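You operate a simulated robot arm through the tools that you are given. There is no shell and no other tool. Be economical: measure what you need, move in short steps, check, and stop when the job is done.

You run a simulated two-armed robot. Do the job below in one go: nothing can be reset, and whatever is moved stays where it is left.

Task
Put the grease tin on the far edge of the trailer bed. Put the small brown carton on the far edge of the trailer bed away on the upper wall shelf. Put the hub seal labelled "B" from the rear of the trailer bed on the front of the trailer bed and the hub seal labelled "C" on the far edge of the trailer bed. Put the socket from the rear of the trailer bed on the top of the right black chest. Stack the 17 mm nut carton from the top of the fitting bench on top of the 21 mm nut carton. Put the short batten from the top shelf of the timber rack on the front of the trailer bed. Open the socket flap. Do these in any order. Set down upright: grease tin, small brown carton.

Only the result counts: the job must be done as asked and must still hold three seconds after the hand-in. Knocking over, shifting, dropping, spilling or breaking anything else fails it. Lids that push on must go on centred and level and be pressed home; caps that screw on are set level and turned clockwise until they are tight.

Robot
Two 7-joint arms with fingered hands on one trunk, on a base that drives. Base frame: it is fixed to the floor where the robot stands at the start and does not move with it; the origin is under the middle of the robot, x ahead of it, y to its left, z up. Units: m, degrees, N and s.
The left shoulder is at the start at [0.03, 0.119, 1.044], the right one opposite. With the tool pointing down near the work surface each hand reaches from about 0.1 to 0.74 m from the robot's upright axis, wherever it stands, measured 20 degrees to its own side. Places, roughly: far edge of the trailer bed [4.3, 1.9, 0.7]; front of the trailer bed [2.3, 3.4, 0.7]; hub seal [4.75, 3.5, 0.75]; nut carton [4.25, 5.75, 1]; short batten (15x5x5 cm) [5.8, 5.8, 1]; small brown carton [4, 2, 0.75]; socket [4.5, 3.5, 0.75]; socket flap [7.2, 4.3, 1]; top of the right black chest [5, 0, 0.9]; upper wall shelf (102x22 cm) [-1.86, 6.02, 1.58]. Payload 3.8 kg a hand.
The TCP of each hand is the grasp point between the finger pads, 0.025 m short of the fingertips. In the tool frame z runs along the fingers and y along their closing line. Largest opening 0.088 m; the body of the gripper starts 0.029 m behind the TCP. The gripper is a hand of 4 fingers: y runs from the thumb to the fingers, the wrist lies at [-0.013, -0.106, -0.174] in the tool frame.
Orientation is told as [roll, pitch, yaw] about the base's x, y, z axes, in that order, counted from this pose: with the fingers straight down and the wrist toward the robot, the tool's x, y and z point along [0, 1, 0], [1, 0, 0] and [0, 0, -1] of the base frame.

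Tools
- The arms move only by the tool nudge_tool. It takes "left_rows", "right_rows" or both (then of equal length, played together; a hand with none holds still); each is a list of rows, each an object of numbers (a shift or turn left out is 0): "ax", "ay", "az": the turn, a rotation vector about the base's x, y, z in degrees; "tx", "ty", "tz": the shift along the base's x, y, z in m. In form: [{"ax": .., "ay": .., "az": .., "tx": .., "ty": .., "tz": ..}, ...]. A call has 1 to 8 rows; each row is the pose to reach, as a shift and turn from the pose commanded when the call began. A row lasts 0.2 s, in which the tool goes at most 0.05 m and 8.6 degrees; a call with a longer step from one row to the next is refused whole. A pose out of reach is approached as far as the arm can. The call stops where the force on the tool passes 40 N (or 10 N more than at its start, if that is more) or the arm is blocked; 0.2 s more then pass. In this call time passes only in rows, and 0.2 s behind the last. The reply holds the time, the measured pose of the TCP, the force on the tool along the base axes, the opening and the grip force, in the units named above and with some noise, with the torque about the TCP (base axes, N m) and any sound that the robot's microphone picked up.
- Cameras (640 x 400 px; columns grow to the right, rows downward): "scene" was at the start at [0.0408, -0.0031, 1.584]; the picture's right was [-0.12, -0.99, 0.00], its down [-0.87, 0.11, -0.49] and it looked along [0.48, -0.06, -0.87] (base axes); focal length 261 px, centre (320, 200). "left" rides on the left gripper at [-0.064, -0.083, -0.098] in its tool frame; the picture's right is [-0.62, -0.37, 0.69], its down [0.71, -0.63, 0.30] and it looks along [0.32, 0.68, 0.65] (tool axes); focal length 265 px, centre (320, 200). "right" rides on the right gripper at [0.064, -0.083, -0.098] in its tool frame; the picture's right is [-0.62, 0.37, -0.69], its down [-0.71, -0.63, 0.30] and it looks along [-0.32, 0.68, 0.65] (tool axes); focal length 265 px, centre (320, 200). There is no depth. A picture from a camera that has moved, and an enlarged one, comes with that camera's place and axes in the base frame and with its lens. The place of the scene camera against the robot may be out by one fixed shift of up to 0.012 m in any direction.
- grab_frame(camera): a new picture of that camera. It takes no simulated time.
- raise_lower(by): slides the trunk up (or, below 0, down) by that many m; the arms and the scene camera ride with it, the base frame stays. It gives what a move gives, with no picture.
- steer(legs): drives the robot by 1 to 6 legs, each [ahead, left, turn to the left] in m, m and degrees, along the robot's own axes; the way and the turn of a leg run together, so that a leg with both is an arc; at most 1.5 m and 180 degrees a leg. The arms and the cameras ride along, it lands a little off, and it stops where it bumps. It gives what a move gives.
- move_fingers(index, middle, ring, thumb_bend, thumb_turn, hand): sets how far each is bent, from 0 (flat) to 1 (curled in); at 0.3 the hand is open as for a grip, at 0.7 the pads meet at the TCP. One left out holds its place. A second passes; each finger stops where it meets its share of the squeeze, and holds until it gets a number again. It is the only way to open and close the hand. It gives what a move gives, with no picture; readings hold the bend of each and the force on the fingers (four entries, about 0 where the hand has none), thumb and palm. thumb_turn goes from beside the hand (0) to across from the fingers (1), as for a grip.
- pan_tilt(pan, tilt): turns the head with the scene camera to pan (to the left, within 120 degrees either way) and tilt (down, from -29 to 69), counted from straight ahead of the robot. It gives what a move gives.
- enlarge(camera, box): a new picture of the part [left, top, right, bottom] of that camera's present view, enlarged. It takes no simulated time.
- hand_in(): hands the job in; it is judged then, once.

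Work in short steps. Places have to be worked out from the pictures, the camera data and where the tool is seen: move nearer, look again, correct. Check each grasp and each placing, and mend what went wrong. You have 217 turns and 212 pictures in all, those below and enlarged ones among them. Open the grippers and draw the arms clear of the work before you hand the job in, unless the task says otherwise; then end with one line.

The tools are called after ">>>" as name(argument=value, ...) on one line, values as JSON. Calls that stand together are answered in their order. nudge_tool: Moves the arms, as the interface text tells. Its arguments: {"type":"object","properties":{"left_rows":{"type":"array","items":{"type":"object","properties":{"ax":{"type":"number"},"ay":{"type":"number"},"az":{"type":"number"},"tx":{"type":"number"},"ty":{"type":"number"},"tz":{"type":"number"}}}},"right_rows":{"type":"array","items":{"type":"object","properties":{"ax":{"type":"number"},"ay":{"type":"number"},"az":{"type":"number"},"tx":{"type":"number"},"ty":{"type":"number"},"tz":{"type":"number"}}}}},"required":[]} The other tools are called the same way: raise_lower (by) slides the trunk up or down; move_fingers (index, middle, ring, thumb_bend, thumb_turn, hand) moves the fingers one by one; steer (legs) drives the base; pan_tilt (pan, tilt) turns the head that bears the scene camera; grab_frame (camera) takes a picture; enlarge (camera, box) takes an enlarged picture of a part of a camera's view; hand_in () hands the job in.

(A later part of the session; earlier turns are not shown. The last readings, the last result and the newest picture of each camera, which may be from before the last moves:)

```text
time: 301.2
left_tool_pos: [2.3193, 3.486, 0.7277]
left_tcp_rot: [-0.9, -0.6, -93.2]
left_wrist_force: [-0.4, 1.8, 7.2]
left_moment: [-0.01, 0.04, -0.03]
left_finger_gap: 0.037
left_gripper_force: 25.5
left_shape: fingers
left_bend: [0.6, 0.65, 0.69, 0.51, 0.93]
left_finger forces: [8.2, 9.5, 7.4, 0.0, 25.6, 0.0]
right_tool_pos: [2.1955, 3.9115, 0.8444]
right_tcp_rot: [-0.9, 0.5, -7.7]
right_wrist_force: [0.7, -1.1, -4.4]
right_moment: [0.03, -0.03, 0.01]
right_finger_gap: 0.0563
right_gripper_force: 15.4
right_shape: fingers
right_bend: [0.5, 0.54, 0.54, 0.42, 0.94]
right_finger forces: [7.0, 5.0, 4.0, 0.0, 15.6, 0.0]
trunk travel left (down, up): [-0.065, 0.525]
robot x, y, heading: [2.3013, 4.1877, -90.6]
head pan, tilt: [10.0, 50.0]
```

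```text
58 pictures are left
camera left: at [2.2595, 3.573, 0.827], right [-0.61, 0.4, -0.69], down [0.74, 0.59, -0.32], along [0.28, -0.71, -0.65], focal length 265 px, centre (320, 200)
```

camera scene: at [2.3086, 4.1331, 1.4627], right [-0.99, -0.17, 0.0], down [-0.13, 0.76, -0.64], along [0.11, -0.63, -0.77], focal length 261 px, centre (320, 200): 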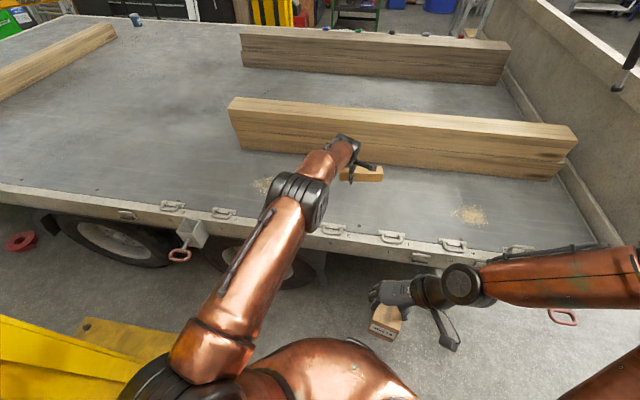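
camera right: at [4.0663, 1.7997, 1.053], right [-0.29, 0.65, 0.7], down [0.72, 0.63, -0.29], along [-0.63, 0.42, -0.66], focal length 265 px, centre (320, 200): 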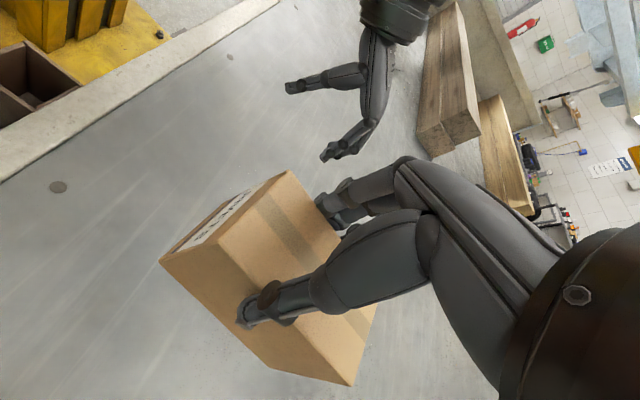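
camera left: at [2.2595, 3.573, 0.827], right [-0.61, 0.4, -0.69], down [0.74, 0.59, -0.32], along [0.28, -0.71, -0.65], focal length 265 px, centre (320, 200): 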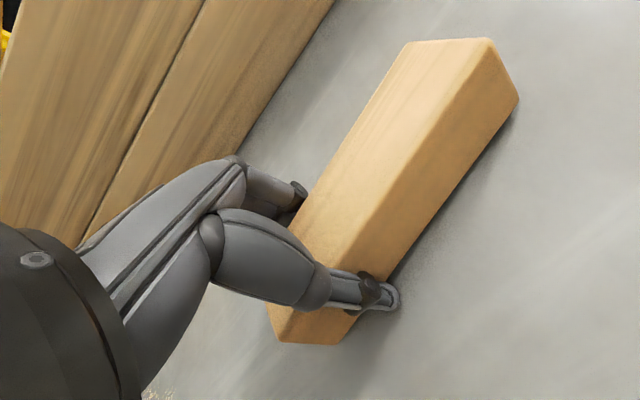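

Touching the bed. Open and rise.

>>> move_fingers(hand="left", index=0.2, middle=0.2, ring=0.2, thumb_bend=0.2)

>>> nudge_tool(left_rows=[{"tz": 0.04}, {"tz": 0.08}, {"tz": 0.13}, {"tz": 0.18}, {"tz": 0.22}, {"tz": 0.25, "ty": 0.03}, {"tz": 0.27, "ty": 0.07}])

>>> raise_lower(by=0.3)

>>> pan_tilt(pan=30, tilt=40)

>>> grab_frame(camera="scene")

```text
time: 302.2
left_tool_pos: [2.3185, 3.4857, 0.7248]
left_tcp_rot: [-0.8, -0.2, -93.0]
left_wrist_force: [0.0, -0.2, 0.5]
left_moment: [-0.01, 0.01, 0.01]
left_finger_gap: 0.1032
left_gripper_force: 0.1
left_shape: fingers
left_bend: [0.2, 0.2, 0.2, 0.2, 0.97]
left_finger forces: [0.1, 0.0, 0.0, 0.0, 0.0, 0.0]
right_tool_pos: [2.195, 3.9108, 0.8444]
right_tcp_rot: [-0.7, 0.6, -7.6]
right_wrist_force: [0.3, 0.4, -3.7]
right_moment: [0.06, -0.03, -0.04]
right_finger_gap: 0.0564
right_gripper_force: 15.7
right_shape: fingers
right_bend: [0.5, 0.54, 0.54, 0.42, 0.94]
right_finger forces: [7.0, 4.9, 4.1, 0.1, 15.5, 0.1]
trunk travel left (down, up): [-0.065, 0.525]
robot x, y, heading: [2.3015, 4.1818, -90.4]
head pan, tilt: [10.0, 50.0]
```

```text
time: 303.8
left_tool_pos: [2.3191, 3.5572, 0.9939]
left_tcp_rot: [-0.8, -0.2, -93.1]
left_wrist_force: [0.8, 0.3, -0.3]
left_moment: [0.03, 0.0, 0.01]
left_finger_gap: 0.1034
left_gripper_force: 0.1
left_shape: fingers
left_bend: [0.2, 0.2, 0.2, 0.2, 0.97]
left_finger forces: [0.0, 0.0, 0.0, 0.0, 0.0, 0.0]
right_tool_pos: [2.1949, 3.9106, 0.8451]
right_tcp_rot: [-0.8, 0.4, -7.6]
right_wrist_force: [-0.2, 0.6, -4.4]
right_moment: [0.05, -0.06, 0.03]
right_finger_gap: 0.0564
right_gripper_force: 15.5
right_shape: fingers
right_bend: [0.5, 0.54, 0.54, 0.42, 0.94]
right_finger forces: [7.1, 4.9, 3.9, 0.0, 15.6, 0.0]
trunk travel left (down, up): [-0.065, 0.525]
robot x, y, heading: [2.2989, 4.1883, -90.6]
head pan, tilt: [10.0, 50.0]
```

```text
time: 306.8
left_tool_pos: [2.317, 3.555, 1.2934]
left_tcp_rot: [-0.9, -0.3, -93.1]
left_wrist_force: [-0.9, 0.1, -0.6]
left_moment: [0.01, -0.04, 0.01]
left_finger_gap: 0.1033
left_gripper_force: 0.0
left_shape: fingers
left_bend: [0.2, 0.2, 0.2, 0.2, 0.97]
left_finger forces: [0.0, 0.0, 0.0, 0.1, 0.0, 0.0]
right_tool_pos: [2.1955, 3.9107, 1.1444]
right_tcp_rot: [-0.6, 0.4, -7.7]
right_wrist_force: [-0.9, 1.2, -3.9]
right_moment: [0.07, -0.04, -0.01]
right_finger_gap: 0.0562
right_gripper_force: 15.7
right_shape: fingers
right_bend: [0.5, 0.54, 0.54, 0.42, 0.94]
right_finger forces: [6.9, 4.9, 4.0, 0.1, 15.4, 0.0]
trunk travel left (down, up): [-0.365, 0.225]
robot x, y, heading: [2.2995, 4.1835, -90.3]
head pan, tilt: [10.0, 50.0]
```

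```text
time: 307.6
left_tool_pos: [2.3174, 3.5559, 1.2934]
left_tcp_rot: [-0.8, -0.1, -93.2]
left_wrist_force: [-0.8, 0.0, 0.2]
left_moment: [0.02, -0.01, 0.0]
left_finger_gap: 0.1034
left_gripper_force: 0.1
left_shape: fingers
left_bend: [0.2, 0.2, 0.2, 0.2, 0.97]
left_finger forces: [0.1, 0.1, 0.0, 0.1, 0.0, 0.0]
right_tool_pos: [2.1957, 3.9109, 1.145]
right_tcp_rot: [-0.7, 0.7, -7.6]
right_wrist_force: [0.3, -0.3, -4.5]
right_moment: [0.05, -0.07, 0.0]
right_finger_gap: 0.0565
right_gripper_force: 15.7
right_shape: fingers
right_bend: [0.5, 0.54, 0.54, 0.42, 0.94]
right_finger forces: [7.0, 4.8, 4.0, 0.0, 15.5, 0.0]
trunk travel left (down, up): [-0.365, 0.225]
robot x, y, heading: [2.3, 4.1841, -90.4]
head pan, tilt: [30.0, 40.0]
```

```text
57 pictures are left
camera scene: at [2.3374, 4.1354, 1.7769], right [-0.87, -0.49, 0.0], down [-0.32, 0.56, -0.77], along [0.38, -0.67, -0.64], focal length 261 px, centre (320, 200)
```

scene: 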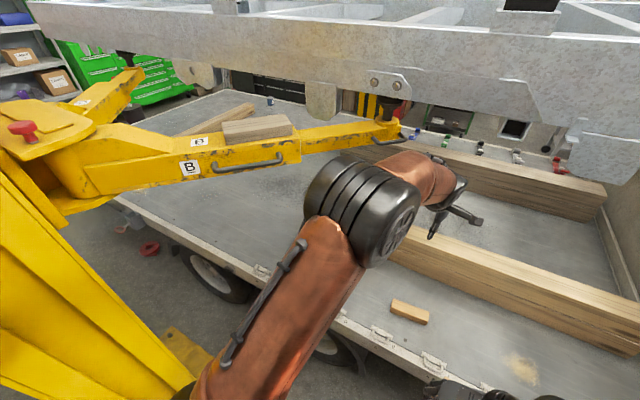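

Batten is on the front of the bed. Now the carton to the wall shelf: back off, turn to -x and drive along.

>>> steer(legs=[[-0.6, 0, 0.4], [0, 0, -90], [1.5, 0, 0], [1.5, 0, 0]])

>>> pan_tilt(pan=-25, tilt=25)

>>> grab_frame(camera="scene")

```text
time: 328.9
left_tool_pos: [-1.337, 4.8246, 1.2923]
left_tcp_rot: [-0.9, -0.2, 175.6]
left_wrist_force: [-0.1, -0.3, 0.6]
left_moment: [-0.01, -0.01, -0.03]
left_finger_gap: 0.1034
left_gripper_force: 0.1
left_shape: fingers
left_bend: [0.2, 0.2, 0.2, 0.2, 0.97]
left_finger forces: [0.0, 0.0, 0.0, 0.0, 0.1, 0.0]
right_tool_pos: [-0.9793, 4.9394, 1.1455]
right_tcp_rot: [-0.6, 0.7, -99.0]
right_wrist_force: [-0.1, -0.8, -3.2]
right_moment: [-0.06, -0.04, 0.0]
right_finger_gap: 0.0563
right_gripper_force: 15.5
right_shape: fingers
right_bend: [0.5, 0.54, 0.54, 0.42, 0.94]
right_finger forces: [7.0, 4.9, 3.8, 0.0, 15.4, 0.0]
trunk travel left (down, up): [-0.365, 0.225]
robot x, y, heading: [-0.7089, 4.8229, 178.3]
head pan, tilt: [30.0, 40.0]
```

```text
time: 330.1
left_tool_pos: [-1.3361, 4.8255, 1.2937]
left_tcp_rot: [-0.8, -0.2, 175.6]
left_wrist_force: [-0.6, -0.1, -0.2]
left_moment: [-0.01, 0.0, -0.01]
left_finger_gap: 0.103
left_gripper_force: 0.1
left_shape: fingers
left_bend: [0.2, 0.2, 0.2, 0.2, 0.97]
left_finger forces: [0.0, 0.0, 0.1, 0.0, 0.0, 0.1]
right_tool_pos: [-0.9796, 4.9381, 1.1444]
right_tcp_rot: [-0.8, 0.6, -99.1]
right_wrist_force: [0.1, -0.7, -4.9]
right_moment: [-0.08, -0.05, -0.01]
right_finger_gap: 0.0563
right_gripper_force: 15.3
right_shape: fingers
right_bend: [0.5, 0.54, 0.54, 0.42, 0.94]
right_finger forces: [7.0, 5.0, 3.9, 0.1, 15.3, 0.0]
trunk travel left (down, up): [-0.365, 0.225]
robot x, y, heading: [-0.7051, 4.8231, 178.0]
head pan, tilt: [-25.0, 25.0]
```

```text
56 pictures are left
camera scene: at [-0.7753, 4.8735, 1.8002], right [0.45, 0.89, 0.0], down [0.38, -0.19, -0.91], along [-0.81, 0.41, -0.42], focal length 261 px, centre (320, 200)
```

scene: 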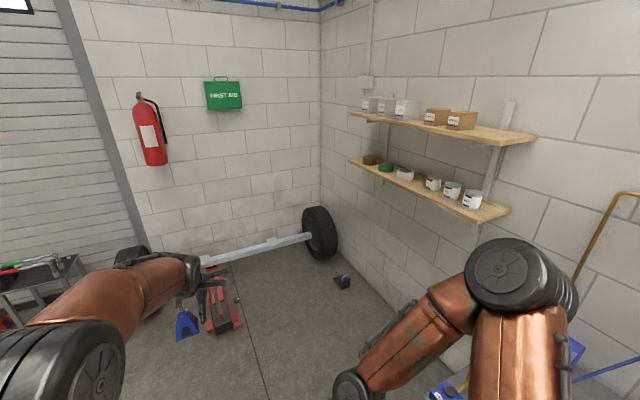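

The upper shelf's right end (x≈-1.6…-1.4) is free. Turn to face it, and look from in front.

>>> steer(legs=[[0, 0, -88], [0.1, 0.9, 0]])

>>> raise_lower(by=0.22)

>>> pan_tilt(pan=0, tilt=25)

>>> grab_frame(camera="scene")

```text
time: 338.6
left_tool_pos: [-1.6666, 5.5145, 1.2934]
left_tcp_rot: [-0.7, -0.2, 90.5]
left_wrist_force: [1.5, 0.4, -0.7]
left_moment: [0.01, -0.01, 0.01]
left_finger_gap: 0.1032
left_gripper_force: 0.1
left_shape: fingers
left_bend: [0.2, 0.2, 0.2, 0.2, 0.97]
left_finger forces: [0.1, 0.0, 0.0, 0.0, 0.0, 0.0]
right_tool_pos: [-1.5207, 5.1685, 1.1442]
right_tcp_rot: [-0.7, 0.6, 175.9]
right_wrist_force: [-0.6, -0.1, -4.1]
right_moment: [-0.03, 0.05, 0.03]
right_finger_gap: 0.0562
right_gripper_force: 15.2
right_shape: fingers
right_bend: [0.5, 0.54, 0.54, 0.42, 0.94]
right_finger forces: [6.9, 4.7, 3.9, 0.0, 15.2, 0.0]
trunk travel left (down, up): [-0.365, 0.225]
robot x, y, heading: [-1.608, 4.888, 93.3]
head pan, tilt: [-25.0, 25.0]
```

```text
time: 340.9
left_tool_pos: [-1.6659, 5.515, 1.5131]
left_tcp_rot: [-0.9, -0.2, 90.6]
left_wrist_force: [0.6, -0.7, -0.5]
left_moment: [0.03, 0.01, -0.01]
left_finger_gap: 0.1033
left_gripper_force: 0.0
left_shape: fingers
left_bend: [0.2, 0.2, 0.2, 0.2, 0.97]
left_finger forces: [0.1, 0.0, 0.0, 0.0, 0.1, 0.1]
right_tool_pos: [-1.5208, 5.1694, 1.364]
right_tcp_rot: [-0.6, 0.6, 175.9]
right_wrist_force: [0.3, -0.3, -4.3]
right_moment: [-0.05, 0.04, -0.02]
right_finger_gap: 0.0564
right_gripper_force: 15.7
right_shape: fingers
right_bend: [0.5, 0.54, 0.54, 0.42, 0.94]
right_finger forces: [7.0, 4.8, 4.0, 0.1, 15.3, 0.0]
trunk travel left (down, up): [-0.585, 0.005]
robot x, y, heading: [-1.6085, 4.8886, 93.2]
head pan, tilt: [-25.0, 25.0]
```

```text
time: 341.8
left_tool_pos: [-1.6652, 5.5145, 1.5127]
left_tcp_rot: [-0.9, -0.2, 90.4]
left_wrist_force: [0.2, 0.8, -0.6]
left_moment: [-0.02, 0.02, 0.02]
left_finger_gap: 0.1034
left_gripper_force: 0.0
left_shape: fingers
left_bend: [0.2, 0.2, 0.2, 0.2, 0.97]
left_finger forces: [0.1, 0.1, 0.0, 0.0, 0.0, 0.0]
right_tool_pos: [-1.52, 5.1682, 1.3642]
right_tcp_rot: [-0.7, 0.6, 176.0]
right_wrist_force: [-0.1, 0.6, -5.0]
right_moment: [-0.01, 0.02, 0.0]
right_finger_gap: 0.0566
right_gripper_force: 15.4
right_shape: fingers
right_bend: [0.5, 0.54, 0.54, 0.42, 0.94]
right_finger forces: [6.9, 4.8, 3.9, 0.0, 15.2, 0.0]
trunk travel left (down, up): [-0.585, 0.005]
robot x, y, heading: [-1.6093, 4.8899, 93.1]
head pan, tilt: [0.0, 25.0]
```

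```text
55 pictures are left
camera scene: at [-1.6163, 4.9659, 2.0202], right [1.0, 0.06, 0.0], down [0.02, -0.42, -0.91], along [-0.05, 0.9, -0.42], focal length 261 px, centre (320, 200)
```

scene: 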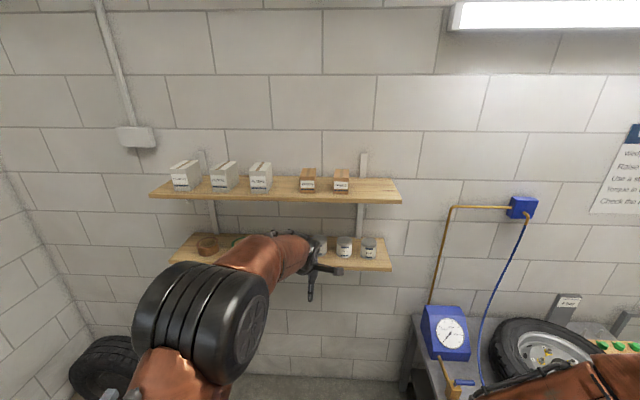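

Shelf surface z≈1.58, front y≈5.90; free spot at x≈-1.45. Raise the carton above shelf height while tucking the left hand.

>>> nudge_tool(right_rows=[{"tz": 0.046}, {"tz": 0.092}, {"tz": 0.138}, {"tz": 0.184, "ty": 0.01}, {"tz": 0.23, "ty": 0.02}, {"tz": 0.276, "ty": 0.03}, {"tz": 0.322, "ty": 0.04}, {"tz": 0.366, "ty": 0.05}], left_rows=[{"ty": -0.035, "tz": -0.02}, {"ty": -0.07, "tz": -0.04}, {"ty": -0.105, "tz": -0.06}, {"ty": -0.14, "tz": -0.08}, {"ty": -0.175, "tz": -0.1}, {"ty": -0.21, "tz": -0.12}, {"ty": -0.245, "tz": -0.14}, {"ty": -0.28, "tz": -0.16}])

>>> grab_frame(camera="scene")

```text
time: 343.6
left_tool_pos: [-1.6654, 5.2343, 1.3532]
left_tcp_rot: [-0.8, -0.1, 90.5]
left_wrist_force: [-0.5, 0.3, -0.4]
left_moment: [-0.01, -0.02, -0.01]
left_finger_gap: 0.1034
left_gripper_force: 0.0
left_shape: fingers
left_bend: [0.2, 0.2, 0.2, 0.2, 0.97]
left_finger forces: [0.0, 0.0, 0.0, 0.0, 0.1, 0.1]
right_tool_pos: [-1.5197, 5.2186, 1.7298]
right_tcp_rot: [-0.6, 0.6, 175.8]
right_wrist_force: [0.0, 0.8, -4.2]
right_moment: [-0.01, 0.04, 0.0]
right_finger_gap: 0.0564
right_gripper_force: 15.1
right_shape: fingers
right_bend: [0.5, 0.54, 0.54, 0.42, 0.94]
right_finger forces: [7.1, 4.8, 4.0, 0.1, 15.4, 0.0]
trunk travel left (down, up): [-0.585, 0.005]
robot x, y, heading: [-1.6074, 4.8876, 93.3]
head pan, tilt: [0.0, 25.0]
```

```text
54 pictures are left
camera scene: at [-1.617, 4.9662, 2.0202], right [1.0, 0.06, 0.0], down [0.02, -0.42, -0.91], along [-0.05, 0.9, -0.42], focal length 261 px, centre (320, 200)
```

scene: 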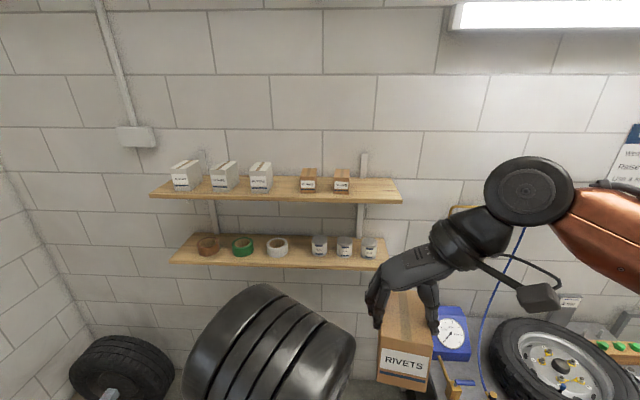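

Reach is good. Lower the left hand further, then turn 3° and drive 0.62 m closer.

>>> nudge_tool(left_rows=[{"tz": -0.045, "ty": -0.01}, {"tz": -0.09, "ty": -0.02}, {"tz": -0.135, "ty": -0.03}, {"tz": -0.18, "ty": -0.04}, {"tz": -0.225, "ty": -0.05}, {"tz": -0.27, "ty": -0.06}, {"tz": -0.31, "ty": -0.07}], right_rows=[{"tx": 0.005}, {"tx": 0.01}, {"tx": 0.015}, {"tx": 0.02}, {"tx": 0.025}, {"tx": 0.03}, {"tx": 0.035}])

>>> steer(legs=[[0, 0, -3.2], [0.4, 0, 0], [0.22, 0, 0]])

>>> grab_frame(camera="scene")

>>> grab_frame(camera="right")

```text
time: 345.4
left_tool_pos: [-1.672, 5.1972, 1.0522]
left_tcp_rot: [-0.3, -3.5, 91.1]
left_wrist_force: [-0.2, -0.3, 0.4]
left_moment: [-0.01, -0.02, -0.02]
left_finger_gap: 0.1035
left_gripper_force: 0.0
left_shape: fingers
left_bend: [0.2, 0.2, 0.2, 0.2, 0.98]
left_finger forces: [0.0, 0.0, 0.1, 0.0, 0.1, 0.0]
right_tool_pos: [-1.4858, 5.2178, 1.7314]
right_tcp_rot: [-0.7, 0.6, 175.8]
right_wrist_force: [0.2, -0.3, -4.8]
right_moment: [0.02, 0.05, -0.01]
right_finger_gap: 0.0564
right_gripper_force: 15.7
right_shape: fingers
right_bend: [0.5, 0.54, 0.54, 0.42, 0.94]
right_finger forces: [7.1, 4.9, 3.9, 0.0, 15.4, 0.0]
trunk travel left (down, up): [-0.585, 0.005]
robot x, y, heading: [-1.6081, 4.8902, 93.3]
head pan, tilt: [0.0, 25.0]
stopped in row 7 (left hand): the arm was blocked; the commanded pose is now the measured one
```

```text
time: 349.5
left_tool_pos: [-1.6602, 5.8097, 1.0533]
left_tcp_rot: [-0.3, -3.6, 88.0]
left_wrist_force: [0.1, 0.4, 0.1]
left_moment: [0.05, -0.02, -0.03]
left_finger_gap: 0.1037
left_gripper_force: 0.1
left_shape: fingers
left_bend: [0.2, 0.2, 0.2, 0.2, 0.98]
left_finger forces: [0.1, 0.0, 0.1, 0.1, 0.1, 0.0]
right_tool_pos: [-1.4706, 5.8205, 1.7309]
right_tcp_rot: [-0.8, 0.5, 172.9]
right_wrist_force: [0.4, -0.4, -3.6]
right_moment: [-0.03, 0.1, 0.0]
right_finger_gap: 0.0566
right_gripper_force: 15.5
right_shape: fingers
right_bend: [0.5, 0.54, 0.54, 0.42, 0.94]
right_finger forces: [7.1, 4.8, 3.9, 0.0, 15.4, 0.0]
trunk travel left (down, up): [-0.585, 0.005]
robot x, y, heading: [-1.6104, 5.4998, 90.1]
head pan, tilt: [0.0, 25.0]
```

```text
53 pictures are left
camera scene: at [-1.6154, 5.5746, 2.0204], right [1.0, 0.0, 0.0], down [0.0, -0.42, -0.91], along [0.0, 0.91, -0.42], focal length 261 px, centre (320, 200)
```

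scene: 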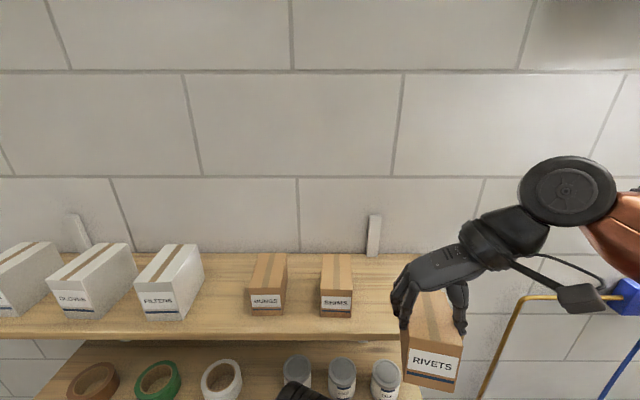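

```text
52 pictures are left
camera right: at [-1.3964, 5.7464, 1.8303], right [-0.3, 0.65, 0.7], down [0.72, 0.64, -0.29], along [-0.63, 0.41, -0.66], focal length 265 px, centre (320, 200)
```

right: 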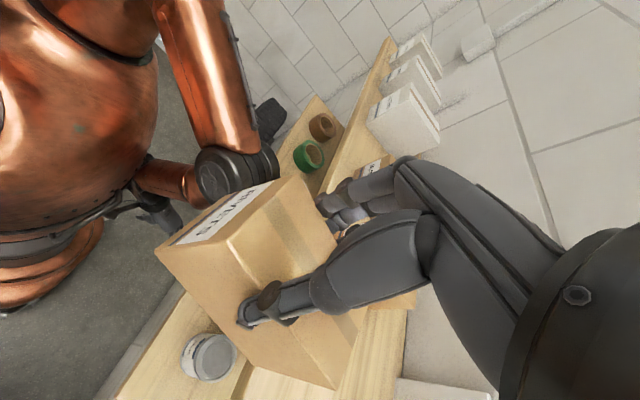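

Free spot confirmed (x -1.54…-1.36). Move in to (-1.44,5.99) and lower until contact.

>>> nudge_tool(right_rows=[{"tx": 0.01, "ty": 0.043}, {"tx": 0.02, "ty": 0.086}, {"tx": 0.03, "ty": 0.13}, {"tx": 0.03, "ty": 0.17}, {"tx": 0.03, "ty": 0.17, "tz": -0.03}, {"tx": 0.03, "ty": 0.17, "tz": -0.05}])

>>> nudge_tool(right_rows=[{"tz": -0.008}, {"tz": -0.016}, {"tz": -0.024}, {"tz": -0.032}])

>>> grab_frame(camera="scene")

```text
time: 350.9
left_tool_pos: [-1.6591, 5.8115, 1.054]
left_tcp_rot: [-0.4, -3.4, 88.0]
left_wrist_force: [0.0, -0.3, 0.3]
left_moment: [-0.02, -0.02, -0.01]
left_finger_gap: 0.1035
left_gripper_force: 0.1
left_shape: fingers
left_bend: [0.2, 0.2, 0.2, 0.2, 0.98]
left_finger forces: [0.1, 0.0, 0.1, 0.0, 0.0, 0.0]
right_tool_pos: [-1.4395, 5.9925, 1.6812]
right_tcp_rot: [-0.6, 0.7, 173.0]
right_wrist_force: [-0.7, 0.0, -4.2]
right_moment: [-0.04, 0.08, 0.01]
right_finger_gap: 0.0564
right_gripper_force: 15.6
right_shape: fingers
right_bend: [0.5, 0.54, 0.54, 0.42, 0.94]
right_finger forces: [7.2, 4.8, 4.1, 0.0, 15.8, 0.0]
trunk travel left (down, up): [-0.585, 0.005]
robot x, y, heading: [-1.6084, 5.4982, 90.4]
head pan, tilt: [0.0, 25.0]
```

```text
time: 351.9
left_tool_pos: [-1.6588, 5.8099, 1.0544]
left_tcp_rot: [-0.3, -3.6, 88.1]
left_wrist_force: [-0.9, 0.5, -1.1]
left_moment: [0.01, 0.01, 0.03]
left_finger_gap: 0.1034
left_gripper_force: 0.0
left_shape: fingers
left_bend: [0.2, 0.2, 0.2, 0.2, 0.98]
left_finger forces: [0.0, 0.0, 0.1, 0.1, 0.0, 0.0]
right_tool_pos: [-1.4424, 5.9913, 1.659]
right_tcp_rot: [-1.4, 0.1, 172.9]
right_wrist_force: [1.0, -6.7, 18.7]
right_moment: [-0.19, -0.31, 0.02]
right_finger_gap: 0.0582
right_gripper_force: 18.2
right_shape: fingers
right_bend: [0.52, 0.55, 0.55, 0.41, 0.94]
right_finger forces: [5.9, 4.1, 3.3, 0.1, 23.0, 0.1]
trunk travel left (down, up): [-0.585, 0.005]
robot x, y, heading: [-1.6119, 5.5029, 90.3]
head pan, tilt: [0.0, 25.0]
stopped in row 4 (right hand): the force on the tool passed its limit at 45 N (the readings are from after the stop); the commanded pose is now the measured one
```

```text
51 pictures are left
camera scene: at [-1.6148, 5.5743, 2.0204], right [1.0, 0.0, 0.0], down [0.0, -0.42, -0.91], along [0.0, 0.91, -0.42], focal length 261 px, centre (320, 200)
```

scene: 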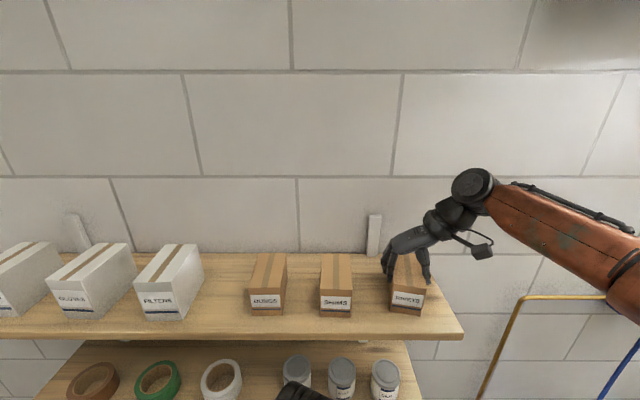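

Carton stands on the shelf. Relieve, release and withdraw upward, then back.

>>> nudge_tool(right_rows=[{"tz": 0.003, "ty": 0.001}])

>>> move_fingers(hand="right", index=0.26, middle=0.26, ring=0.26, thumb_bend=0.2)

>>> nudge_tool(right_rows=[{"tz": 0.02}, {"tz": 0.05}, {"tz": 0.085}, {"tz": 0.1, "ty": -0.03}, {"tz": 0.1, "ty": -0.075}, {"tz": 0.1, "ty": -0.12}, {"tz": 0.1, "ty": -0.165}, {"tz": 0.1, "ty": -0.21}])

>>> grab_frame(camera="scene")

```text
time: 352.3
left_tool_pos: [-1.6581, 5.8109, 1.0544]
left_tcp_rot: [-0.3, -3.6, 88.2]
left_wrist_force: [0.0, -0.6, -0.6]
left_moment: [0.03, 0.0, 0.01]
left_finger_gap: 0.1037
left_gripper_force: 0.1
left_shape: fingers
left_bend: [0.2, 0.2, 0.2, 0.2, 0.98]
left_finger forces: [0.1, 0.1, 0.0, 0.0, 0.0, 0.1]
right_tool_pos: [-1.4427, 5.9919, 1.6614]
right_tcp_rot: [-1.2, 0.2, 172.9]
right_wrist_force: [1.0, -6.7, 9.5]
right_moment: [-0.11, -0.16, 0.0]
right_finger_gap: 0.0576
right_gripper_force: 17.6
right_shape: fingers
right_bend: [0.52, 0.55, 0.55, 0.41, 0.94]
right_finger forces: [6.2, 5.0, 3.7, 0.1, 20.0, 0.0]
trunk travel left (down, up): [-0.585, 0.005]
robot x, y, heading: [-1.6112, 5.4954, 90.3]
head pan, tilt: [0.0, 25.0]
```

```text
time: 353.3
left_tool_pos: [-1.659, 5.8121, 1.053]
left_tcp_rot: [-0.2, -3.6, 88.0]
left_wrist_force: [-0.1, -0.5, -0.2]
left_moment: [0.0, -0.02, 0.0]
left_finger_gap: 0.1033
left_gripper_force: 0.1
left_shape: fingers
left_bend: [0.2, 0.2, 0.2, 0.2, 0.98]
left_finger forces: [0.1, 0.0, 0.0, 0.0, 0.1, 0.1]
right_tool_pos: [-1.4408, 5.9947, 1.6599]
right_tcp_rot: [-1.2, 0.2, 172.9]
right_wrist_force: [0.2, -0.3, 0.2]
right_moment: [0.02, -0.01, 0.0]
right_finger_gap: 0.0964
right_gripper_force: 0.0
right_shape: fingers
right_bend: [0.26, 0.26, 0.26, 0.2, 0.97]
right_finger forces: [0.1, 0.0, 0.1, 0.0, 0.1, 0.0]
trunk travel left (down, up): [-0.585, 0.005]
robot x, y, heading: [-1.6124, 5.5009, 90.3]
head pan, tilt: [0.0, 25.0]
```

```text
time: 355.1
left_tool_pos: [-1.6588, 5.8098, 1.0533]
left_tcp_rot: [-0.1, -3.7, 88.0]
left_wrist_force: [-1.2, -0.2, -0.3]
left_moment: [0.02, 0.01, -0.02]
left_finger_gap: 0.1034
left_gripper_force: 0.0
left_shape: fingers
left_bend: [0.2, 0.2, 0.2, 0.2, 0.98]
left_finger forces: [0.1, 0.0, 0.0, 0.0, 0.0, 0.1]
right_tool_pos: [-1.4423, 5.7819, 1.7618]
right_tcp_rot: [-1.4, 0.0, 172.8]
right_wrist_force: [0.4, -0.5, 0.0]
right_moment: [0.01, 0.0, 0.02]
right_finger_gap: 0.0961
right_gripper_force: 0.1
right_shape: fingers
right_bend: [0.26, 0.26, 0.26, 0.2, 0.97]
right_finger forces: [0.0, 0.0, 0.0, 0.1, 0.0, 0.0]
trunk travel left (down, up): [-0.585, 0.005]
robot x, y, heading: [-1.6138, 5.5038, 90.1]
head pan, tilt: [0.0, 25.0]
```

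```text
50 pictures are left
camera scene: at [-1.6156, 5.5732, 2.0204], right [1.0, 0.0, 0.0], down [0.0, -0.42, -0.91], along [0.0, 0.91, -0.42], focal length 261 px, centre (320, 200)
```

scene: 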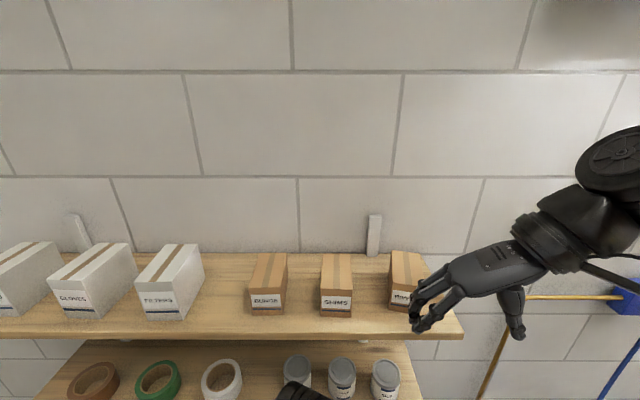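

The carton stands upright on the shelf. Back away, lower the trunk and arms, and drive back toward the trailer's rear-left.

>>> steer(legs=[[-0.6, 0, 0]])

>>> raise_lower(by=-0.4)

>>> nudge_tool(right_rows=[{"tz": -0.045}, {"tz": -0.09}, {"tz": -0.135}, {"tz": -0.18}, {"tz": -0.225}, {"tz": -0.27}, {"tz": -0.31}], left_rows=[{"tz": 0.045}, {"tz": 0.09}, {"tz": 0.135}, {"tz": 0.18}, {"tz": 0.225}, {"tz": 0.27, "ty": 0.02}, {"tz": 0.3, "ty": 0.04}])

>>> steer(legs=[[0, 0, -90], [1.5, 0, 0], [1.5, 0, 0], [1.0, 0, 0]])

```text
time: 358.5
left_tool_pos: [-1.6562, 5.2172, 1.0537]
left_tcp_rot: [-0.2, -3.5, 88.2]
left_wrist_force: [-0.9, 0.7, -0.7]
left_moment: [0.04, 0.03, 0.04]
left_finger_gap: 0.1033
left_gripper_force: 0.1
left_shape: fingers
left_bend: [0.2, 0.2, 0.2, 0.2, 0.98]
left_finger forces: [0.0, 0.1, 0.0, 0.0, 0.0, 0.1]
right_tool_pos: [-1.4388, 5.1939, 1.7607]
right_tcp_rot: [-1.2, 0.2, 173.0]
right_wrist_force: [0.1, 0.4, 0.0]
right_moment: [0.0, -0.01, -0.01]
right_finger_gap: 0.0962
right_gripper_force: 0.1
right_shape: fingers
right_bend: [0.26, 0.26, 0.26, 0.2, 0.97]
right_finger forces: [0.0, 0.1, 0.1, 0.1, 0.0, 0.0]
trunk travel left (down, up): [-0.585, 0.005]
robot x, y, heading: [-1.6027, 4.9055, 90.5]
head pan, tilt: [0.0, 25.0]
```

```text
time: 362.3
left_tool_pos: [-1.6563, 5.216, 0.6539]
left_tcp_rot: [-0.3, -3.4, 88.2]
left_wrist_force: [-0.1, 0.3, 0.6]
left_moment: [0.04, -0.01, -0.02]
left_finger_gap: 0.1038
left_gripper_force: 0.0
left_shape: fingers
left_bend: [0.2, 0.2, 0.2, 0.2, 0.98]
left_finger forces: [0.0, 0.1, 0.0, 0.0, 0.0, 0.1]
right_tool_pos: [-1.4384, 5.1924, 1.3608]
right_tcp_rot: [-1.3, 0.2, 172.9]
right_wrist_force: [0.6, 0.0, 0.2]
right_moment: [-0.01, 0.01, 0.04]
right_finger_gap: 0.0962
right_gripper_force: 0.0
right_shape: fingers
right_bend: [0.26, 0.26, 0.26, 0.2, 0.97]
right_finger forces: [0.0, 0.0, 0.1, 0.0, 0.1, 0.0]
trunk travel left (down, up): [-0.185, 0.405]
robot x, y, heading: [-1.6076, 4.9045, 90.5]
head pan, tilt: [0.0, 25.0]
```

```text
time: 363.9
left_tool_pos: [-1.6523, 5.2625, 0.9515]
left_tcp_rot: [-0.4, -3.4, 88.2]
left_wrist_force: [-0.5, 0.8, 0.4]
left_moment: [0.02, -0.01, 0.0]
left_finger_gap: 0.1036
left_gripper_force: 0.1
left_shape: fingers
left_bend: [0.2, 0.2, 0.2, 0.2, 0.98]
left_finger forces: [0.0, 0.0, 0.0, 0.0, 0.0, 0.0]
left hand out of reach, approached as far as the arm can: row 5, 6, 7
right_tool_pos: [-1.4371, 5.1938, 1.0492]
right_tcp_rot: [-1.4, 0.3, 173.0]
right_wrist_force: [0.8, -0.7, 0.0]
right_moment: [-0.01, -0.01, 0.03]
right_finger_gap: 0.096
right_gripper_force: 0.1
right_shape: fingers
right_bend: [0.26, 0.26, 0.26, 0.2, 0.97]
right_finger forces: [0.0, 0.0, 0.0, 0.1, 0.0, 0.0]
trunk travel left (down, up): [-0.185, 0.405]
robot x, y, heading: [-1.6039, 4.904, 90.6]
head pan, tilt: [0.0, 25.0]
```

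```text
time: 386.9
left_tool_pos: [2.7324, 5.0233, 0.9518]
left_tcp_rot: [-0.3, -3.5, -0.9]
left_wrist_force: [0.2, 0.0, -0.2]
left_moment: [0.0, 0.06, 0.0]
left_finger_gap: 0.1037
left_gripper_force: 0.1
left_shape: fingers
left_bend: [0.2, 0.2, 0.2, 0.2, 0.98]
left_finger forces: [0.0, 0.0, 0.1, 0.0, 0.1, 0.0]
right_tool_pos: [2.668, 4.808, 1.0517]
right_tcp_rot: [-1.2, 0.2, 83.8]
right_wrist_force: [-0.6, 0.4, 0.2]
right_moment: [-0.02, 0.0, 0.02]
right_finger_gap: 0.0965
right_gripper_force: 0.1
right_shape: fingers
right_bend: [0.26, 0.26, 0.26, 0.2, 0.97]
right_finger forces: [0.0, 0.0, 0.1, 0.0, 0.0, 0.0]
trunk travel left (down, up): [-0.185, 0.405]
robot x, y, heading: [2.3762, 4.975, 1.2]
head pan, tilt: [0.0, 25.0]
```

>>> steer(legs=[[1.4, -0.03, -1.2], [0.85, -0.05, 0]])

>>> steer(legs=[[0, 0, -90], [0.45, 0, 0]])

>>> pan_tilt(pan=0, tilt=45)

>>> grab_frame(camera="scene")

```text
time: 397.9
left_tool_pos: [4.9694, 5.0066, 0.9523]
left_tcp_rot: [-0.3, -3.5, -0.3]
left_wrist_force: [0.1, 0.1, 0.5]
left_moment: [0.01, -0.01, 0.04]
left_finger_gap: 0.1035
left_gripper_force: 0.1
left_shape: fingers
left_bend: [0.2, 0.2, 0.2, 0.2, 0.98]
left_finger forces: [0.0, 0.0, 0.0, 0.0, 0.0, 0.1]
right_tool_pos: [4.9056, 4.791, 1.0496]
right_tcp_rot: [-1.3, 0.3, 84.5]
right_wrist_force: [0.0, -0.5, 1.2]
right_moment: [0.0, -0.02, 0.01]
right_finger_gap: 0.0964
right_gripper_force: 0.1
right_shape: fingers
right_bend: [0.26, 0.26, 0.26, 0.2, 0.97]
right_finger forces: [0.1, 0.0, 0.0, 0.0, 0.1, 0.0]
trunk travel left (down, up): [-0.185, 0.405]
robot x, y, heading: [4.6144, 4.9518, 2.1]
head pan, tilt: [0.0, 25.0]
```

```text
time: 404.5
left_tool_pos: [4.6771, 4.152, 0.9501]
left_tcp_rot: [-0.2, -3.4, -90.8]
left_wrist_force: [0.6, -0.3, -0.2]
left_moment: [0.01, 0.02, -0.02]
left_finger_gap: 0.1035
left_gripper_force: 0.0
left_shape: fingers
left_bend: [0.2, 0.2, 0.2, 0.2, 0.98]
left_finger forces: [0.1, 0.0, 0.0, 0.1, 0.0, 0.0]
right_tool_pos: [4.4608, 4.2179, 1.0508]
right_tcp_rot: [-1.2, 0.2, -5.9]
right_wrist_force: [-1.1, -0.6, -0.3]
right_moment: [0.05, -0.01, 0.0]
right_finger_gap: 0.0964
right_gripper_force: 0.1
right_shape: fingers
right_bend: [0.26, 0.26, 0.26, 0.2, 0.97]
right_finger forces: [0.0, 0.0, 0.0, 0.1, 0.0, 0.1]
trunk travel left (down, up): [-0.185, 0.405]
robot x, y, heading: [4.626, 4.5094, -88.5]
head pan, tilt: [0.0, 25.0]
```

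```text
time: 405.3
left_tool_pos: [4.6763, 4.1537, 0.9526]
left_tcp_rot: [-0.3, -3.5, -90.7]
left_wrist_force: [0.1, 0.3, -0.2]
left_moment: [-0.03, 0.0, -0.01]
left_finger_gap: 0.1036
left_gripper_force: 0.1
left_shape: fingers
left_bend: [0.2, 0.2, 0.2, 0.2, 0.98]
left_finger forces: [0.1, 0.0, 0.0, 0.1, 0.0, 0.0]
right_tool_pos: [4.4616, 4.217, 1.0511]
right_tcp_rot: [-1.3, 0.2, -6.0]
right_wrist_force: [0.2, -0.3, 0.1]
right_moment: [0.0, -0.01, -0.02]
right_finger_gap: 0.0962
right_gripper_force: 0.1
right_shape: fingers
right_bend: [0.26, 0.26, 0.26, 0.2, 0.97]
right_finger forces: [0.0, 0.0, 0.0, 0.1, 0.1, 0.1]
trunk travel left (down, up): [-0.185, 0.405]
robot x, y, heading: [4.624, 4.5076, -88.9]
head pan, tilt: [0.0, 45.0]
```

```text
49 pictures are left
camera scene: at [4.6214, 4.4528, 1.5897], right [-1.0, -0.03, 0.0], down [-0.02, 0.71, -0.71], along [0.02, -0.71, -0.71], focal length 261 px, centre (320, 200)
```

scene: 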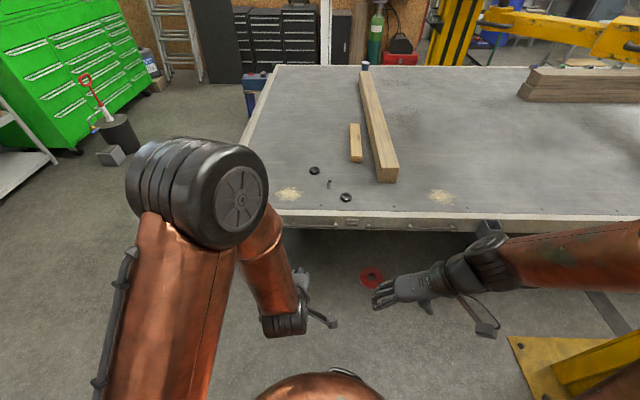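

>>> enlarge(camera="scene", box=[260, 140, 400, 220])

>>> enlarge(camera="scene", box=[170, 0, 430, 100])

```text
4.57 times, centred on (330, 180) of scene
camera zoom: at [4.6214, 4.4528, 1.5897], right [-1.0, -0.03, 0.0], down [-0.02, 0.71, -0.71], along [0.02, -0.71, -0.71], focal length 1193 px, centre (274, 291)
```

zoom: 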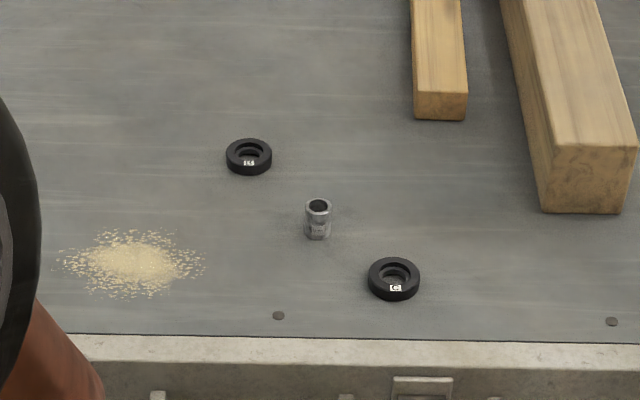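

```text
2.46 times, centred on (300, 50) of scene
camera zoom: at [4.6214, 4.4528, 1.5897], right [-1.0, -0.03, 0.0], down [-0.02, 0.71, -0.71], along [0.02, -0.71, -0.71], focal length 642 px, centre (369, 569)
```

zoom: 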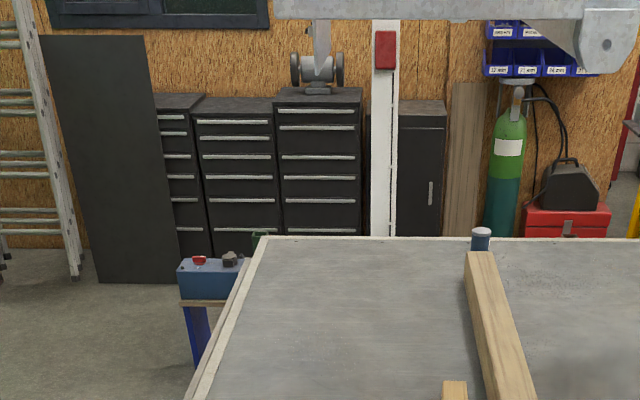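

>>> enlarge(camera="scene", box=[332, 188, 360, 206])

>>> enlarge(camera="scene", box=[300, 161, 328, 179])

```text
16.00 times, centred on (346, 197) of scene
camera zoom: at [4.6214, 4.4528, 1.5897], right [-1.0, -0.03, 0.0], down [-0.02, 0.71, -0.71], along [0.02, -0.71, -0.71], focal length 4176 px, centre (-96, 248)
```

zoom: 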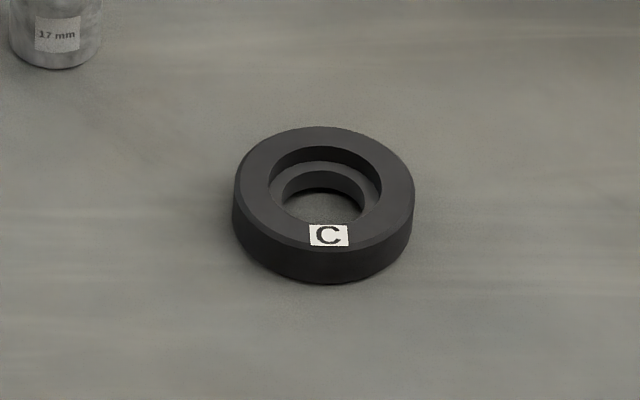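

```text
16.00 times, centred on (314, 170) of scene
camera zoom: at [4.6214, 4.4528, 1.5897], right [-1.0, -0.03, 0.0], down [-0.02, 0.71, -0.71], along [0.02, -0.71, -0.71], focal length 4176 px, centre (416, 680)
```

zoom: 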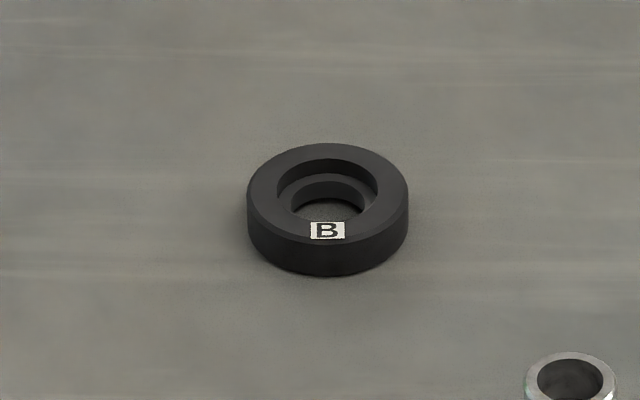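

B is at ≈(4.68,3.358), C at ≈(4.52,3.557), the socket at ≈(4.60,3.48). I'll take B first with the left hand: drive up to the edge.

>>> steer(legs=[[0.4, -0.03, -1]])

>>> nudge_tool(left_rows=[{"ty": -0.045}, {"ty": -0.09}, {"ty": -0.135}, {"ty": -0.18}, {"ty": -0.225}, {"ty": -0.27}, {"ty": -0.31}])

>>> grab_frame(camera="left")

```text
time: 407.8
left_tool_pos: [4.6529, 3.7382, 0.9513]
left_tcp_rot: [-0.3, -3.5, -91.1]
left_wrist_force: [1.0, -0.4, 0.1]
left_moment: [0.01, 0.0, 0.01]
left_finger_gap: 0.1038
left_gripper_force: 0.2
left_shape: fingers
left_bend: [0.2, 0.2, 0.2, 0.2, 0.98]
left_finger forces: [0.1, 0.0, 0.0, 0.0, 0.0, 0.0]
right_tool_pos: [4.4384, 3.8054, 1.0502]
right_tcp_rot: [-1.2, 0.2, -6.3]
right_wrist_force: [0.2, 0.1, 0.9]
right_moment: [0.03, 0.01, 0.02]
right_finger_gap: 0.0964
right_gripper_force: 0.1
right_shape: fingers
right_bend: [0.26, 0.26, 0.26, 0.2, 0.97]
right_finger forces: [0.0, 0.0, 0.1, 0.0, 0.0, 0.0]
trunk travel left (down, up): [-0.185, 0.405]
robot x, y, heading: [4.6038, 4.095, -89.0]
head pan, tilt: [0.0, 45.0]
```

```text
time: 409.4
left_tool_pos: [4.654, 3.4277, 0.951]
left_tcp_rot: [-0.3, -3.4, -91.2]
left_wrist_force: [-0.5, -0.8, 1.2]
left_moment: [0.04, -0.01, -0.02]
left_finger_gap: 0.1037
left_gripper_force: 0.0
left_shape: fingers
left_bend: [0.2, 0.2, 0.2, 0.2, 0.98]
left_finger forces: [0.0, 0.1, 0.0, 0.1, 0.1, 0.0]
right_tool_pos: [4.4378, 3.8052, 1.0507]
right_tcp_rot: [-1.2, 0.2, -6.4]
right_wrist_force: [-0.4, -0.4, 0.4]
right_moment: [-0.01, 0.02, -0.01]
right_finger_gap: 0.0961
right_gripper_force: 0.0
right_shape: fingers
right_bend: [0.26, 0.26, 0.26, 0.2, 0.97]
right_finger forces: [0.1, 0.0, 0.0, 0.1, 0.1, 0.1]
trunk travel left (down, up): [-0.185, 0.405]
robot x, y, heading: [4.6019, 4.0959, -89.1]
head pan, tilt: [0.0, 45.0]
```

```text
44 pictures are left
camera left: at [4.5911, 3.5176, 1.0463], right [-0.62, 0.34, -0.71], down [0.73, 0.6, -0.34], along [0.31, -0.73, -0.61], focal length 265 px, centre (320, 200)
```

left: 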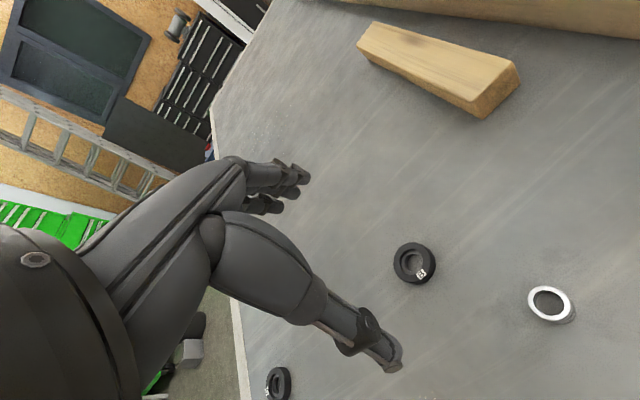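

B confirmed at (4.682,3.357). Move above it, level the hand and narrow the opening.

>>> nudge_tool(left_rows=[{"tx": 0.014, "ty": -0.03, "tz": -0.02, "ax": 1.7}, {"tx": 0.028, "ty": -0.06, "tz": -0.05, "ax": 3.4}, {"tx": 0.028, "ty": -0.07, "tz": -0.095, "ax": 3.4}, {"tx": 0.028, "ty": -0.07, "tz": -0.14, "ax": 3.4}])

>>> move_fingers(hand="left", index=0.32, middle=0.32, ring=0.32, thumb_bend=0.32)

>>> grab_frame(camera="left")

```text
time: 410.4
left_tool_pos: [4.68, 3.384, 0.8064]
left_tcp_rot: [-0.6, 0.0, -91.2]
left_wrist_force: [0.5, 0.7, 0.5]
left_moment: [0.02, -0.01, -0.02]
left_finger_gap: 0.1035
left_gripper_force: 0.0
left_shape: fingers
left_bend: [0.2, 0.2, 0.2, 0.2, 0.98]
left_finger forces: [0.0, 0.0, 0.0, 0.0, 0.0, 0.0]
left hand out of reach, approached as far as the arm can: row 3, 4
right_tool_pos: [4.4378, 3.8073, 1.0504]
right_tcp_rot: [-1.2, 0.3, -6.4]
right_wrist_force: [-0.7, -0.4, 0.0]
right_moment: [-0.02, -0.03, 0.01]
right_finger_gap: 0.0964
right_gripper_force: 0.1
right_shape: fingers
right_bend: [0.26, 0.26, 0.26, 0.2, 0.97]
right_finger forces: [0.0, 0.1, 0.0, 0.1, 0.0, 0.1]
trunk travel left (down, up): [-0.185, 0.405]
robot x, y, heading: [4.6037, 4.098, -89.2]
head pan, tilt: [0.0, 45.0]
```

```text
time: 411.4
left_tool_pos: [4.679, 3.3832, 0.8066]
left_tcp_rot: [-0.6, 0.0, -91.2]
left_wrist_force: [-0.1, -0.4, -0.6]
left_moment: [0.02, -0.02, 0.01]
left_finger_gap: 0.0811
left_gripper_force: 0.1
left_shape: fingers
left_bend: [0.32, 0.32, 0.32, 0.32, 0.98]
left_finger forces: [0.0, 0.0, 0.0, 0.1, 0.1, 0.1]
right_tool_pos: [4.4379, 3.807, 1.0504]
right_tcp_rot: [-1.3, 0.2, -6.5]
right_wrist_force: [-0.4, 0.3, 0.7]
right_moment: [-0.01, -0.02, 0.0]
right_finger_gap: 0.096
right_gripper_force: 0.0
right_shape: fingers
right_bend: [0.26, 0.26, 0.26, 0.2, 0.97]
right_finger forces: [0.1, 0.1, 0.1, 0.1, 0.0, 0.1]
trunk travel left (down, up): [-0.185, 0.405]
robot x, y, heading: [4.6028, 4.0955, -89.1]
head pan, tilt: [0.0, 45.0]
```

```text
43 pictures are left
camera left: at [4.6181, 3.469, 0.9067], right [-0.62, 0.38, -0.69], down [0.72, 0.61, -0.31], along [0.3, -0.69, -0.66], focal length 265 px, centre (320, 200)
```

left: 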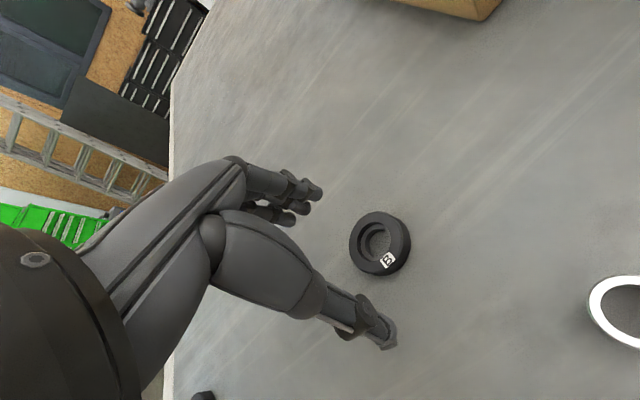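

2.5 cm short; nudge the base forward that much, then lower with the trunk.

>>> steer(legs=[[0.027, 0, 0]])

>>> raise_lower(by=-0.05)

>>> grab_frame(camera="left")

```text
time: 412.3
left_tool_pos: [4.6789, 3.3555, 0.806]
left_tcp_rot: [-0.6, 0.0, -91.2]
left_wrist_force: [-0.1, 0.4, -0.4]
left_moment: [0.01, 0.01, 0.0]
left_finger_gap: 0.0808
left_gripper_force: 0.0
left_shape: fingers
left_bend: [0.32, 0.32, 0.32, 0.32, 0.98]
left_finger forces: [0.1, 0.0, 0.1, 0.1, 0.0, 0.0]
right_tool_pos: [4.4386, 3.779, 1.0496]
right_tcp_rot: [-1.2, 0.1, -6.4]
right_wrist_force: [-0.4, -0.4, 0.3]
right_moment: [0.03, 0.02, 0.03]
right_finger_gap: 0.0963
right_gripper_force: 0.0
right_shape: fingers
right_bend: [0.26, 0.26, 0.26, 0.2, 0.97]
right_finger forces: [0.1, 0.0, 0.1, 0.0, 0.1, 0.1]
trunk travel left (down, up): [-0.185, 0.405]
robot x, y, heading: [4.6035, 4.0679, -89.0]
head pan, tilt: [0.0, 45.0]
```

```text
time: 413.2
left_tool_pos: [4.6801, 3.3579, 0.7576]
left_tcp_rot: [-0.5, -0.1, -91.2]
left_wrist_force: [-0.2, 0.0, -0.5]
left_moment: [0.0, 0.01, 0.0]
left_finger_gap: 0.0808
left_gripper_force: 0.1
left_shape: fingers
left_bend: [0.32, 0.32, 0.32, 0.32, 0.98]
left_finger forces: [0.1, 0.1, 0.0, 0.0, 0.1, 0.1]
right_tool_pos: [4.4379, 3.779, 1.001]
right_tcp_rot: [-1.3, 0.1, -6.4]
right_wrist_force: [-0.3, -0.3, 0.1]
right_moment: [0.01, 0.01, 0.03]
right_finger_gap: 0.0963
right_gripper_force: 0.2
right_shape: fingers
right_bend: [0.26, 0.26, 0.26, 0.2, 0.97]
right_finger forces: [0.0, 0.1, 0.0, 0.0, 0.1, 0.0]
trunk travel left (down, up): [-0.135, 0.455]
robot x, y, heading: [4.6039, 4.0698, -89.2]
head pan, tilt: [0.0, 45.0]
```

```text
42 pictures are left
camera left: at [4.6182, 3.4423, 0.8568], right [-0.62, 0.38, -0.69], down [0.72, 0.61, -0.31], along [0.3, -0.69, -0.66], focal length 265 px, centre (320, 200)
```

left: 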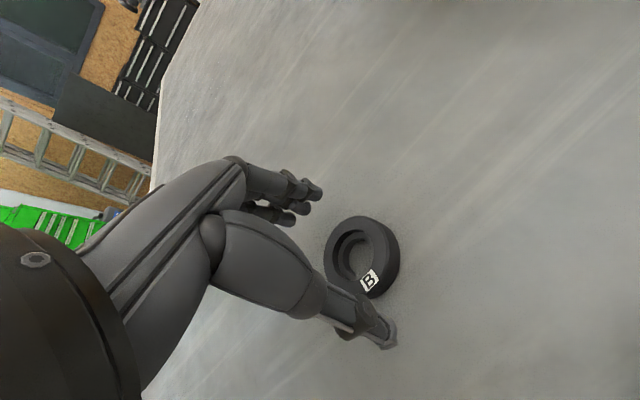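

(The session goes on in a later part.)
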